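You operate a simulated robot arm through the tools that you are given. There is no shell and no other tool. Be economical: measure what you need, move in short steps, check, and stop when the job is done.

The job below is to be done with a simulated robot arm. You get a single attempt, and the scene is never put back.

JOB
Push the drawer for tubs shut.
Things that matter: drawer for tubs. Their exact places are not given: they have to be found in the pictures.

The check looks at the end state, three seconds after you hand in, the way a careful person would. Anything else that was tipped, shoved, dropped, spilled or broken makes it a failure.

ROBOT AND FRAMES
A 7-joint arm with a two-finger parallel gripper on a trunk, on a base that drives. Base frame: it is fixed to the floor where the robot stands at the start and does not move with it; the origin is under the middle of the robot, x ahead of it, y to its left, z up. Readings come in mm, rad, newtons and seconds.
With the tool pointing down near the work surface it reaches from about 220 to 740 mm from the robot's upright axis, wherever it stands. Its first joint turns from -2.897 to 2.897 rad. Places, roughly: drawer for tubs [500, 100, 500]. Payload 1.57 kg.
Tool frame: the origin (TCP) lies between the finger pads and is the grasp point; the fingertips stand 30 mm ahead of it; z points along the fingers, y is the line along which they close. The gripper opens to 110 mm. The fingers are 24 mm wide and 12 mm thick; the gripper's body (48 by 112 mm) begins 78 mm behind the TCP.
Orientation is that of the tool frame in the base frame, as a unit quaternion [w, x, y, z]. With the fingers straight down and closing along the base's y, the tool's x points along the base's -x, its y along +y and its z along -z.

CONTROLS
- The arm moves only by the tool nudge_tool. Its argument "moves" is a list of rows, each a list of 7 numbers: the shift along the tool's x, y, z in mm, then the turn, a rotation vector about the tool's x, y, z in degrees, then the opening, from 0 (shut) to 1 (fully open). In form: [[tx, ty, tz, ax, ay, az, claw], ...]. A call has 1 to 8 rows; each row shifts and turns the commanded pose from where the row before left it, along the tool's axes as they then stand. Each row takes 0.2 s and may step no farther than 50 mm and 0.15 rad from the row before; otherwise, or with a gripper value out of range, the whole call is refused. Where a pose cannot be reached the arm comes as near as it can. A force on the tool above 40 N (or 10 N above the force at the start of the call, whichever is more), or a blocked arm, ends the call early, and 0.2 s more pass. Each finger travels about 45 mm/s and halts on what it meets, pressing with about 33 N; the grip force reading is that of the motor and also rises with nothing between the fingers. The clock runs only during rows and for 0.2 s after the last one: add rows that do not move to give the fingers time. The reply holds the time, the measured pose of the TCP, the force on the tool along the base axes, the opening and the grip force, in the units named above and with some noise.
- Cameras (640 x 400 px; columns grow to the right, rows downward): "scene" is now at [6.2, 172, 1343.6]; the picture's right is [0.25, -0.97, 0.00], its down [-0.84, -0.21, -0.51] and it looks along [0.49, 0.12, -0.86] (base axes); focal length 276 px, centre (320, 200). "wrist" rides on the gripper at [70, 16, -141] in the tool frame; the picture's right is [-0.23, 0.97, 0.00], its down [-0.86, -0.20, -0.48] and it looks along [-0.47, -0.11, 0.88] (tool axes); focal length 222 px, centre (320, 200).
- grab_frame(camera): a new picture of that camera. It takes no simulated time.
- lift_body(by): slides the trunk up (or, below 0, down) by that many mm; the arm and the scene camera ride with it, the base frame stays. It gives what a move gives, with no picture.
- drive_base(legs): drives the robot by 1 to 6 legs, each [ahead, turn to the left] in mm and rad, along the robot's own axes; the way and the turn of a leg run together, so that a leg with both is an arc; at most 1500 mm and 3.142 rad a leg. The arm and the cameras ride along, it lands a little off, and it stops where it bumps. It gives what a move gives.
- turn_head(pan, tilt): turns the head with the scene camera to pan (to the left, within 2.705 rad either way) and tilt (down, from -0.506 to 1.204), counted from straight ahead of the robot. It gives what a move gives.
- point_at(camera, pixels): there is no depth. For up to 12 entries [column, row, z] of the newest picture of that camera ("zoom" is the newest enlarged one), the place [x, y] in the base frame at which the ray of that pixel passes the height z, good to about 2 mm. It takes no simulated time.
- close_up(camera, box): a new picture of the part [left, top, right, bottom] of that camera's present view, enlarged. It takes no simulated time.
- job_done(): hands the job in; it is judged then, once.

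Keep the steps short. Do not move on a guess: measure, check each grasp and each placing, and mend mistakes. In all there are 80 turns and 68 pictures (those below and enlarged ones count). Leave the gripper open and the arm clear of the work at the hand-in unless told otherwise, and finish with a single line.

The tools are called after "Emit:" by a JSON object that holds its "api" and its "payload". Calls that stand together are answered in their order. nudge_tool: Moves the arm, as the interface text tells. Its arguments: {"type":"object","properties":{"moves":{"type":"array","items":{"type":"array","items":{"type":"number"}}}},"required":["moves"]} The other tools are called the same way: lift_body (by) slides the trunk up or down; drive_base (legs) drives the base; turn_head (pan, tilt) turns the head that bears the scene camera; grab_frame (camera) takes a picture; point_at (camera, pixels) gives the place at which the rays of pixels pass given heights; close_up (camera, box) takes an enlarged picture of a part of a camera's view; job_done () hands the job in.

At the start:

```text
clock: 0.0
tcp_pos: [555.2, -33.9, 855.3]
orientation: [0.0, 0.0, 1.0, 0.0]
force: [0.4, 0.4, 0.5]
gripper_width: 110.0
grasp_force: 0.1
trunk travel left (down, up): [-300.0, 290.0]
robot x, y, heading: [1.0, 0.7, -0.003]
head pan, tilt: [0.248, 1.042]
```

scene: 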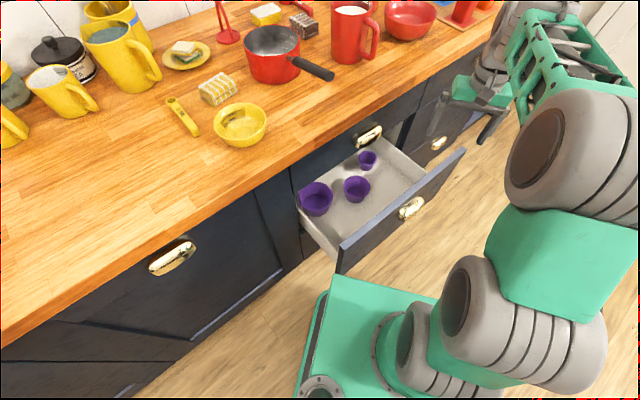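
wrist: 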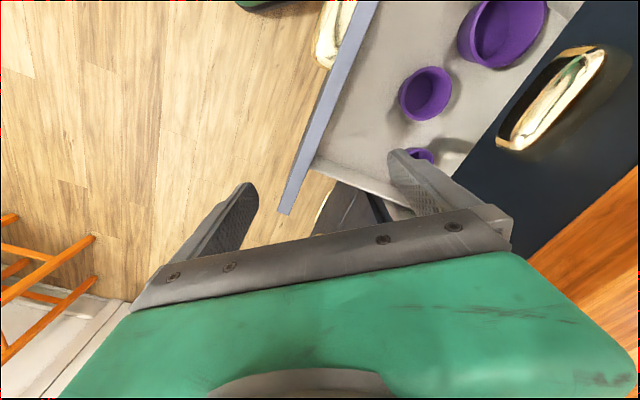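

The open drawer with purple tubs has its front's top edge running from about (340,245) to (463,150). I'll enlarge it and measure.

Emit:
{"api": "close_up", "payload": {"camera": "scene", "box": [270, 100, 490, 290]}}

Emit:
{"api": "point_at", "payload": {"camera": "scene", "pixels": [[340, 245, 560], [463, 150, 560], [340, 245, 520], [463, 150, 520], [285, 187, 604], [400, 100, 604], [300, 205, 500], [410, 208, 480], [172, 258, 480], [368, 136, 480]]}}

```text
2.11 times, centred on (380, 195) of scene
```

zoom: 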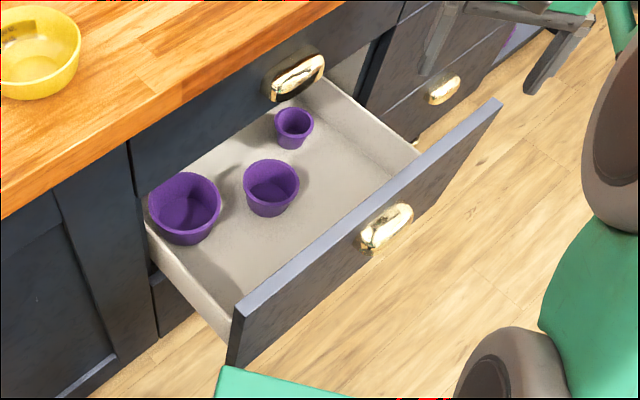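

```text
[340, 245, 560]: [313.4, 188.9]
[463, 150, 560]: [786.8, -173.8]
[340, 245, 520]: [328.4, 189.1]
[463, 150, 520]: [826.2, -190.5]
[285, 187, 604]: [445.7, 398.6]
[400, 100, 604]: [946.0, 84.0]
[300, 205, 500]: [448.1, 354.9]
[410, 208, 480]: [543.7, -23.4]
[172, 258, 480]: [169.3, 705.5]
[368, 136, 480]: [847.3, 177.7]
```

Parallax will give the height: the far (right) top corner of the drawer front is at about (465,148) in scene and (285,212) in wrist.

Emit:
{"api": "point_at", "payload": {"camera": "wrist", "pixels": [[285, 213, 300], [285, 213, 400], [285, 213, 450], [285, 213, 500], [285, 213, 560], [376, 4, 400], [376, 4, 450]]}}

Emit:
{"api": "point_at", "payload": {"camera": "zoom", "pixels": [[499, 101, 300], [499, 101, 400], [499, 101, 450], [499, 101, 500], [499, 101, 560], [238, 315, 400], [238, 315, 450], [238, 315, 500], [385, 228, 400], [385, 228, 450]]}}

```text
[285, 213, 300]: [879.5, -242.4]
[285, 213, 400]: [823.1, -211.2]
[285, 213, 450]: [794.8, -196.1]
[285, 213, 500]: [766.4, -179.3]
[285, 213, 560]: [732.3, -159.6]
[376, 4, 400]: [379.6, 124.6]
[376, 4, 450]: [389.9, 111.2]
```

```text
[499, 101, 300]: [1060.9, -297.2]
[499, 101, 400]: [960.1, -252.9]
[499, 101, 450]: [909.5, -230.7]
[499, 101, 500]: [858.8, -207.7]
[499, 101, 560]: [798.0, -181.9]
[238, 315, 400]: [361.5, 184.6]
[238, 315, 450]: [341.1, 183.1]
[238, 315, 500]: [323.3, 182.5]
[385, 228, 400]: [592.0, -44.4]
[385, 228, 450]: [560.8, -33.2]
```

The corner triangulates to around z≈700, which doesn't fit with the stated surface height. I'll cross-check using other points: the tubs, the upper handle and the front's handle.

Emit:
{"api": "point_at", "payload": {"camera": "wrist", "pixels": [[425, 72, 500], [425, 72, 700], [503, 5, 500], [503, 5, 700], [506, 140, 500], [506, 140, 700], [603, 55, 500], [603, 55, 700], [338, 30, 500], [338, 30, 700], [425, 150, 500], [425, 150, 700]]}}

Emit:
{"api": "point_at", "payload": {"camera": "zoom", "pixels": [[272, 176, 500], [272, 176, 700], [188, 190, 500], [188, 190, 700], [323, 62, 500], [323, 62, 700], [270, 92, 500], [270, 92, 700], [385, 228, 500], [385, 228, 700], [294, 120, 500], [294, 120, 700]]}}

Emit:
{"api": "grab_frame", "payload": {"camera": "wrist"}}

```text
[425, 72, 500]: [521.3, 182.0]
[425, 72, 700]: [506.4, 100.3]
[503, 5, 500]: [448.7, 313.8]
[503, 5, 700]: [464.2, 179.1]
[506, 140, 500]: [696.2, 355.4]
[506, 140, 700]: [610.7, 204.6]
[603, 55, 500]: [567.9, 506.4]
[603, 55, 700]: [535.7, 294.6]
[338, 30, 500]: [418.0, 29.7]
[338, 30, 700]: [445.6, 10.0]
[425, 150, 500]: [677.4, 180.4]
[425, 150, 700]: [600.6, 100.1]
```

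```text
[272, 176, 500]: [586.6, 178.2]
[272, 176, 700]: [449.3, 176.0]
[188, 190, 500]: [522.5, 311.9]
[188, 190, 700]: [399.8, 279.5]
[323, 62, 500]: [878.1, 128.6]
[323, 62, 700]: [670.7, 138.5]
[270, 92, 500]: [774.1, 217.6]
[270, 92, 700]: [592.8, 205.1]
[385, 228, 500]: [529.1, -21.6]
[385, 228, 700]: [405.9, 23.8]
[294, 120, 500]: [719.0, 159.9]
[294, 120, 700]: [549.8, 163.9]
```

```text
64 pictures are left
```

wrist: 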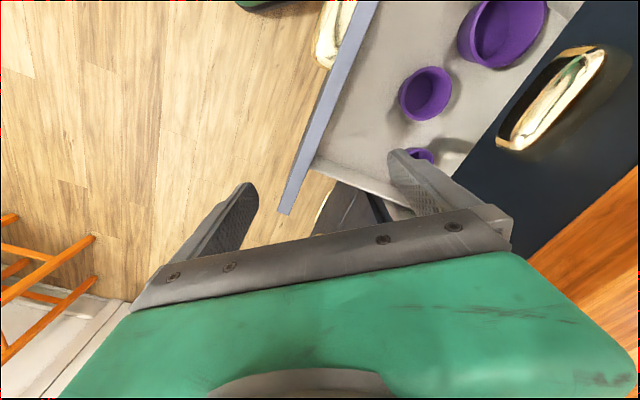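

These points suggest the cabinet sits higher than stated. I'll check the counter edge in both views.

Emit:
{"api": "point_at", "payload": {"camera": "wrist", "pixels": [[530, 258, 604], [638, 166, 604], [530, 258, 800], [638, 166, 800], [530, 258, 900], [638, 166, 900]]}}

Emit:
{"api": "point_at", "payload": {"camera": "scene", "pixels": [[240, 188, 604], [400, 85, 604], [240, 188, 800], [400, 85, 800], [240, 188, 900], [400, 85, 900]]}}

Emit:
{"api": "grab_frame", "payload": {"camera": "scene"}}

```text
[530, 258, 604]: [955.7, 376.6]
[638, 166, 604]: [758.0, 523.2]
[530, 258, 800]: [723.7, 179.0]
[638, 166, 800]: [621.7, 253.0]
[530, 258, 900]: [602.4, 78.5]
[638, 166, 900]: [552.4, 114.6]
```

```text
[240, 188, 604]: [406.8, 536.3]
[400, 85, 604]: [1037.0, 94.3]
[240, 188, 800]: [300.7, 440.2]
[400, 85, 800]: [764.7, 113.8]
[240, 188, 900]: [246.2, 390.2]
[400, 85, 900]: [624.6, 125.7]
```

```text
63 pictures are left
```

scene: 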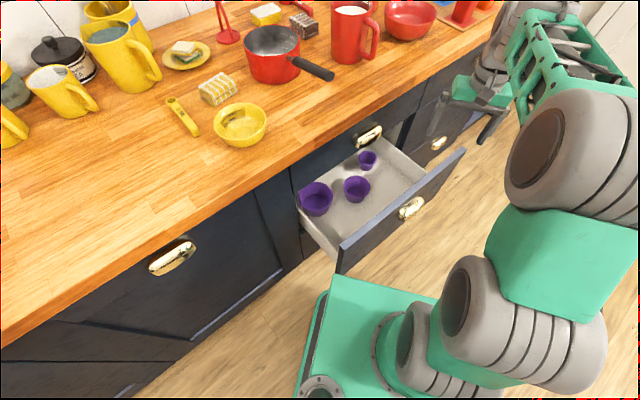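

Triangulation gives these figures:

| Item | Value |
|---|---|
| Counter edge height | z≈837 |
| Upper drawer's handle height | z≈785 |
| Tub drawer front, top edge | about (243,181) to (648,-113) at z≈708 |
| Push direction | about (0.575, 0.818) |

The TCP is right above that front. I'll move it 70 mm outward, shut the fingers and yaw the tool by 30°. Later I'll tilt it so the fingers push forward beneath the upper handle.

Emit:
{"api": "nudge_tool", "payload": {"moves": [[20, -28.6, 0, 0, 0, 0, 0], [20, -28.6, 0, 0, 0, 0, 0], [0, 0, 0, 0, 0, -7.5, 0], [0, 0, 0, 0, 0, -7.5, 0], [0, 0, 0, 0, 0, -7.5, 0], [0, 0, 0, 0, 0, -7.5, 0], [0, 0, 0, 0, 0, 0, 0]]}}

```text
clock: 1.6
tcp_pos: [515.2, -91.8, 855.1]
orientation: [-0.001, -0.26, 0.966, 0.0]
force: [0.1, -0.1, 0.4]
gripper_width: 0.0
grasp_force: 17.9
trunk travel left (down, up): [-300.0, 290.0]
robot x, y, heading: [-1.2, -0.2, 0.001]
head pan, tilt: [0.248, 1.042]
```

The yaw came out as intended: the tool's -x now points 30° left of ahead. Next I'll tilt the fingers forward by 56°.

Emit:
{"api": "nudge_tool", "payload": {"moves": [[0, 0, 0, 0, -8, 0, 0], [0, 0, 0, 0, -8, 0, 0], [0, 0, 0, 0, -8, 0, 0], [0, 0, 0, 0, -8, 0, 0], [0, 0, 0, 0, -8, 0, 0], [0, 0, 0, 0, -8, 0, 0], [0, 0, 0, 0, -8, 0, 0], [0, 0, 0, 0, 0, 0, 0]]}}

Emit:
{"api": "grab_frame", "payload": {"camera": "scene"}}

Emit:
{"api": "grab_frame", "payload": {"camera": "wrist"}}

```text
clock: 3.4
tcp_pos: [515.0, -92.6, 854.9]
orientation: [0.454, -0.229, 0.852, 0.122]
force: [-0.2, -0.1, 0.5]
gripper_width: 0.0
grasp_force: 21.4
trunk travel left (down, up): [-300.0, 290.0]
robot x, y, heading: [1.0, 0.3, -0.002]
head pan, tilt: [0.248, 1.042]
```

```text
62 pictures are left
```

scene: 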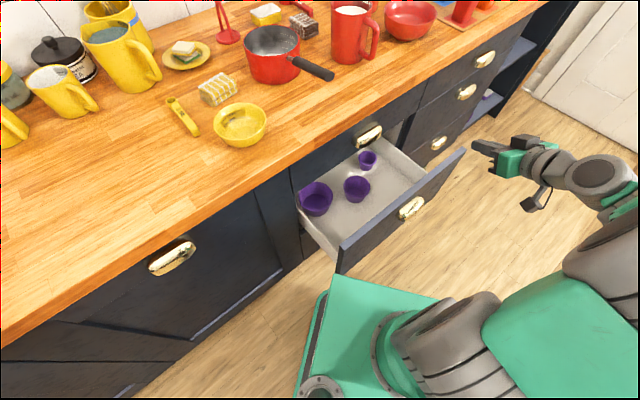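

```text
61 pictures are left
```

wrist: 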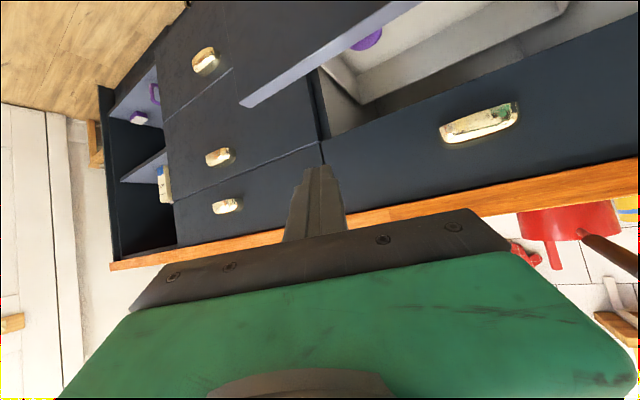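

The wrist view, which is upside down, shows the open drawer's front corner at (240,104), the upper handle, and the counter edge above it. I'll refine the corner with this new baseline.

Emit:
{"api": "point_at", "payload": {"camera": "wrist", "pixels": [[240, 105, 650], [240, 105, 680], [240, 105, 710], [240, 105, 740], [415, 3, 680], [415, 3, 710], [480, 128, 770], [480, 128, 790]]}}

Emit:
{"api": "point_at", "payload": {"camera": "scene", "pixels": [[465, 148, 650], [465, 148, 680], [465, 148, 710], [465, 148, 740], [341, 247, 680], [341, 247, 710], [369, 135, 770], [369, 135, 790]]}}

```text
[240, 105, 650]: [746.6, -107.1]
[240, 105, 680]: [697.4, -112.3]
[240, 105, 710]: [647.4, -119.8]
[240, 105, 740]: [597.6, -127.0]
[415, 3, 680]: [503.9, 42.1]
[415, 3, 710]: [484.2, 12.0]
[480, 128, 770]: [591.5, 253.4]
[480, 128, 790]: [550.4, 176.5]
```

```text
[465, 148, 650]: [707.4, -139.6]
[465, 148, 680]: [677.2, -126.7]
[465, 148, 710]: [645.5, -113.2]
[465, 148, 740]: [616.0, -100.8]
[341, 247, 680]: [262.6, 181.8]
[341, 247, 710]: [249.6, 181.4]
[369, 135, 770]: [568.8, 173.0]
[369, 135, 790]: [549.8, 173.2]
```

The estimates agree: corner (647,-115,708), upper handle (550,174,790), inward direction (0.60,0.80), and drawer front at n≈295. My fingertips are at n≈257, still outside the front. I'll lower the trunk 170 mm to bring the tips to z≈668.

Emit:
{"api": "lift_body", "payload": {"by": -170}}

Emit:
{"api": "grab_frame", "payload": {"camera": "scene"}}

Emit:
{"api": "grab_frame", "payload": {"camera": "wrist"}}

```text
clock: 5.3
tcp_pos: [514.7, -91.3, 685.1]
orientation: [0.454, -0.228, 0.853, 0.121]
force: [-0.2, 0.5, 0.1]
gripper_width: 0.0
grasp_force: 20.9
trunk travel left (down, up): [-130.0, 460.0]
robot x, y, heading: [2.0, -0.6, 0.002]
head pan, tilt: [0.248, 1.042]
```

```text
60 pictures are left
```

scene: 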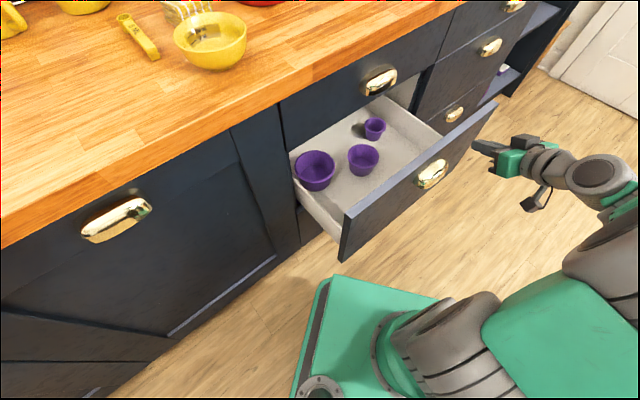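

```text
59 pictures are left
```

wrist: 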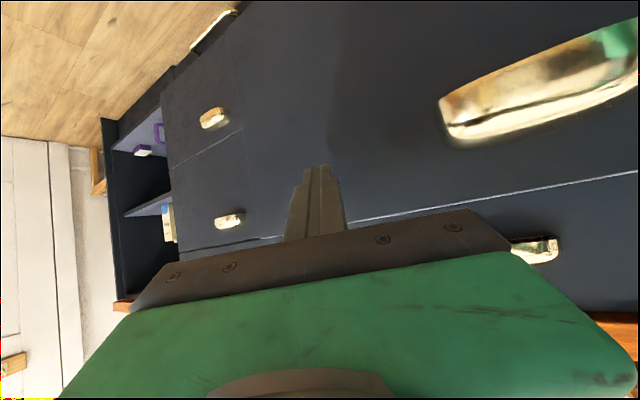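

The fingertips are in front of the drawer face, right of its handle and below its top edge. I'll push gently along the inward direction, 10 mm per row.

Emit:
{"api": "nudge_tool", "payload": {"moves": [[-5.1, 3.9, 7.6, 0, 0, 0, 0], [-5.1, 3.9, 7.6, 0, 0, 0, 0], [-5.1, 3.9, 7.6, 0, 0, 0, 0], [-4.1, 3.2, 6.1, 0, 0, 0, 0], [-4.1, 3.2, 6.1, 0, 0, 0, 0], [-4.1, 3.2, 6.1, 0, 0, 0, 0], [-4.1, 3.2, 6.1, 0, 0, 0, 0], [-4.1, 3.2, 6.1, 0, 0, 0, 0]]}}

Emit:
{"api": "grab_frame", "payload": {"camera": "scene"}}

```text
clock: 7.1
tcp_pos: [555.8, -35.6, 685.7]
orientation: [0.453, -0.228, 0.853, 0.121]
force: [-0.2, -0.8, -0.5]
gripper_width: 0.0
grasp_force: 21.6
trunk travel left (down, up): [-130.0, 460.0]
robot x, y, heading: [1.9, 0.8, 0.002]
head pan, tilt: [0.248, 1.042]
```

```text
58 pictures are left
```

scene: 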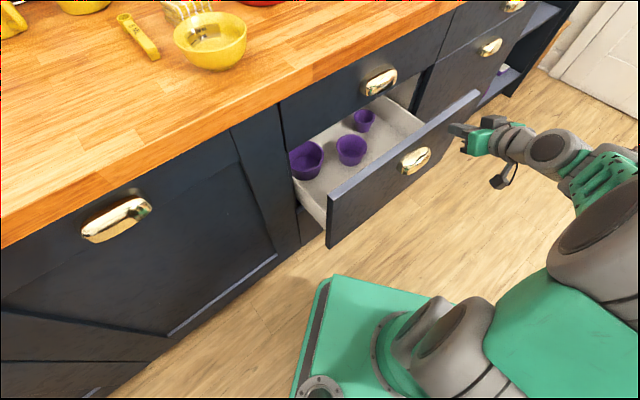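

The drawer is sliding in smoothly and the tubs ride along upright. I'll continue.

Emit:
{"api": "nudge_tool", "payload": {"moves": [[-4.1, 3.2, 6.1, 0, 0, 0, 0], [-4.1, 3.2, 6.1, 0, 0, 0, 0], [-4.1, 3.2, 6.1, 0, 0, 0, 0], [-4.1, 3.2, 6.1, 0, 0, 0, 0], [-4.1, 3.2, 6.1, 0, 0, 0, 0], [-4.1, 3.2, 6.1, 0, 0, 0, 0], [-4.1, 3.2, 6.1, 0, 0, 0, 0], [-4.1, 3.2, 6.1, 0, 0, 0, 0]]}}

Emit:
{"api": "nudge_tool", "payload": {"moves": [[-4.1, 3.2, 6.1, 0, 0, 0, 0], [-4.1, 3.2, 6.1, 0, 0, 0, 0], [-4.1, 3.2, 6.1, 0, 0, 0, 0], [-4.1, 3.2, 6.1, 0, 0, 0, 0], [-4.1, 3.2, 6.1, 0, 0, 0, 0], [-4.1, 3.2, 6.1, 0, 0, 0, 0], [-4.1, 3.2, 6.1, 0, 0, 0, 0]]}}

Emit:
{"api": "grab_frame", "payload": {"camera": "scene"}}

Emit:
{"api": "grab_frame", "payload": {"camera": "wrist"}}

```text
clock: 8.9
tcp_pos: [595.7, 16.0, 682.5]
orientation: [0.453, -0.228, 0.853, 0.121]
force: [-0.7, -1.3, 0.3]
gripper_width: 0.3
grasp_force: 21.2
trunk travel left (down, up): [-130.0, 460.0]
robot x, y, heading: [1.3, -0.5, -0.005]
head pan, tilt: [0.248, 1.042]
```

```text
clock: 10.5
tcp_pos: [629.7, 61.0, 685.4]
orientation: [0.454, -0.228, 0.853, 0.121]
force: [0.3, -0.6, 0.1]
gripper_width: 0.0
grasp_force: 21.5
trunk travel left (down, up): [-130.0, 460.0]
robot x, y, heading: [-3.4, -1.0, -0.006]
head pan, tilt: [0.248, 1.042]
```

```text
57 pictures are left
```

scene: 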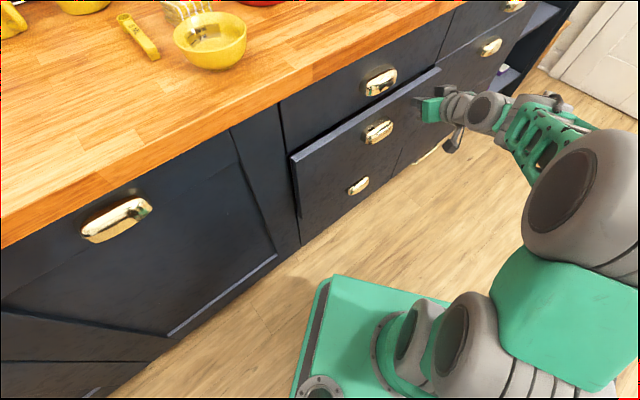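

```text
56 pictures are left
```

wrist: 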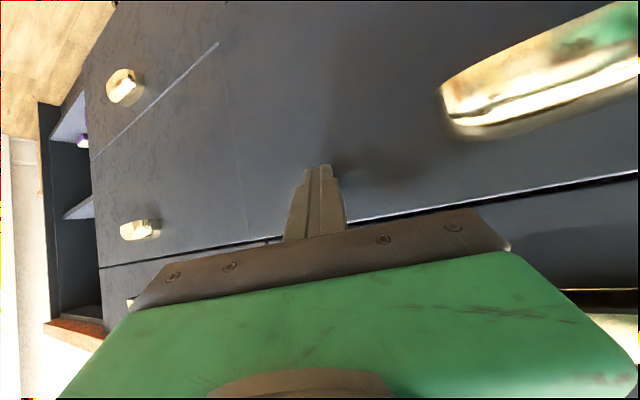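

The drawer is nearly shut, with a thin ledge still showing along its top edge. I'll keep going in smaller steps and watch the force.

Emit:
{"api": "nudge_tool", "payload": {"moves": [[-3.1, 2.4, 4.6, 0, 0, 0, 0], [-3.1, 2.4, 4.6, 0, 0, 0, 0], [-3.1, 2.4, 4.6, 0, 0, 0, 0], [-2.1, 1.6, 3.05, 0, 0, 0, 0], [-2.1, 1.6, 3.05, 0, 0, 0, 0], [-2.1, 1.6, 3.05, 0, 0, 0, 0]]}}

Emit:
{"api": "close_up", "payload": {"camera": "scene", "box": [260, 50, 500, 220]}}

```text
clock: 11.9
tcp_pos: [645.6, 83.4, 683.9]
orientation: [0.453, -0.228, 0.853, 0.121]
force: [-7.1, -5.6, 2.0]
gripper_width: 0.0
grasp_force: 21.1
trunk travel left (down, up): [-130.0, 460.0]
robot x, y, heading: [-1.3, 1.4, -0.003]
head pan, tilt: [0.248, 1.042]
```

```text
2.35 times, centred on (380, 135) of scene
```

zoom: 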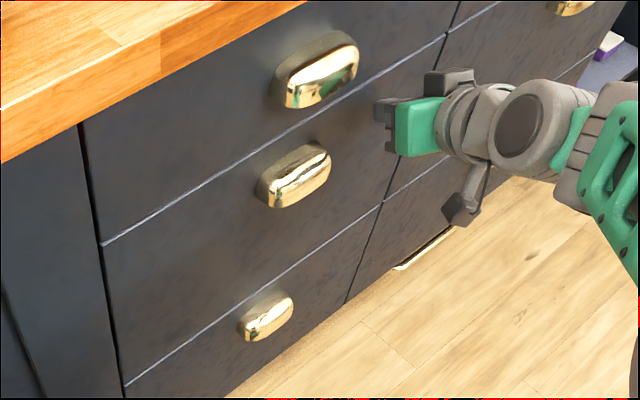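

The drawer looks flush and the force is building at about 9 N. A small extra push will show whether it has hit its stop.

Emit:
{"api": "nudge_tool", "payload": {"moves": [[-1, 0.8, 1.5, 0, 0, 0, 0], [-1, 0.8, 1.5, 0, 0, 0, 0], [-1, 0.8, 1.5, 0, 0, 0, 0], [0, 0, 0, 0, 0, 0, 0]]}}

```text
clock: 12.5
tcp_pos: [645.4, 83.9, 684.8]
orientation: [0.452, -0.226, 0.855, 0.119]
force: [-19.9, -10.3, 8.9]
gripper_width: 0.0
grasp_force: 21.7
trunk travel left (down, up): [-130.0, 460.0]
robot x, y, heading: [-0.8, 0.7, -0.005]
head pan, tilt: [0.248, 1.042]
stopped in row 3: the force on the tool passed its limit (the readings are from after the stop); the commanded pose is now the measured one
```

The TCP no longer advances while the force rises, so the drawer is at its stop. I'll back straight out along the outward direction, and open the gripper once it is clear.

Emit:
{"api": "nudge_tool", "payload": {"moves": [[5.1, -3.9, -7.6, 0, 0, 0, 0], [10.3, -7.9, -15.2, 0, 0, 0, 0], [15.4, -11.8, -22.9, 0, 0, 0, 0], [15.4, -11.8, -22.9, 0, 0, 0, 0], [15.4, -11.8, -22.9, 0, 0, 0, 0.3], [15.4, -11.8, -22.9, 0, 0, 0, 0.6], [0, 0, 0, 0, 0, 0, 1], [0, 0, 0, 0, 0, 0, 1]]}}

Emit:
{"api": "nudge_tool", "payload": {"moves": [[0, 0, 0, 0, 0, 0, 1], [0, 0, 0, 0, 0, 0, 1], [0, 0, 0, 0, 0, 0, 1]]}}

Emit:
{"api": "close_up", "payload": {"camera": "scene", "box": [240, 40, 520, 240]}}

Emit:
{"api": "grab_frame", "payload": {"camera": "wrist"}}

```text
clock: 14.3
tcp_pos: [556.3, -34.1, 683.7]
orientation: [0.452, -0.227, 0.855, 0.119]
force: [0.1, -0.1, 0.2]
gripper_width: 82.3
grasp_force: 0.1
trunk travel left (down, up): [-130.0, 460.0]
robot x, y, heading: [-0.5, 1.0, -0.004]
head pan, tilt: [0.248, 1.042]
```

```text
clock: 15.1
tcp_pos: [556.6, -33.8, 682.5]
orientation: [0.451, -0.226, 0.855, 0.119]
force: [0.0, -0.1, 0.5]
gripper_width: 109.9
grasp_force: 0.0
trunk travel left (down, up): [-130.0, 460.0]
robot x, y, heading: [1.3, -0.3, -0.004]
head pan, tilt: [0.248, 1.042]
```

```text
2.00 times, centred on (380, 140) of scene
```

zoom: 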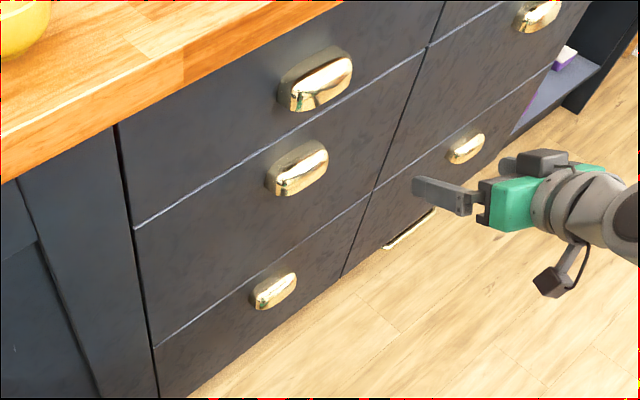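

```text
53 pictures are left
```

wrist: 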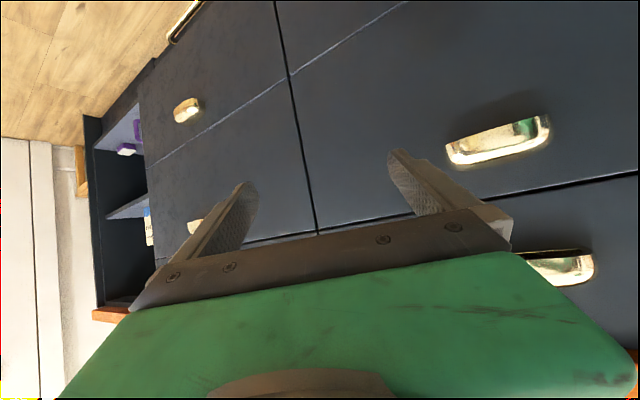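

The drawer is flush with its neighbours and has not rebounded. The arm is clear and the gripper is open, so I'm handing in.

Emit:
{"api": "job_done", "payload": {}}

```text
The job is handed in.
```

The drawer for tubs is pushed fully shut, with the gripper open and the arm clear.
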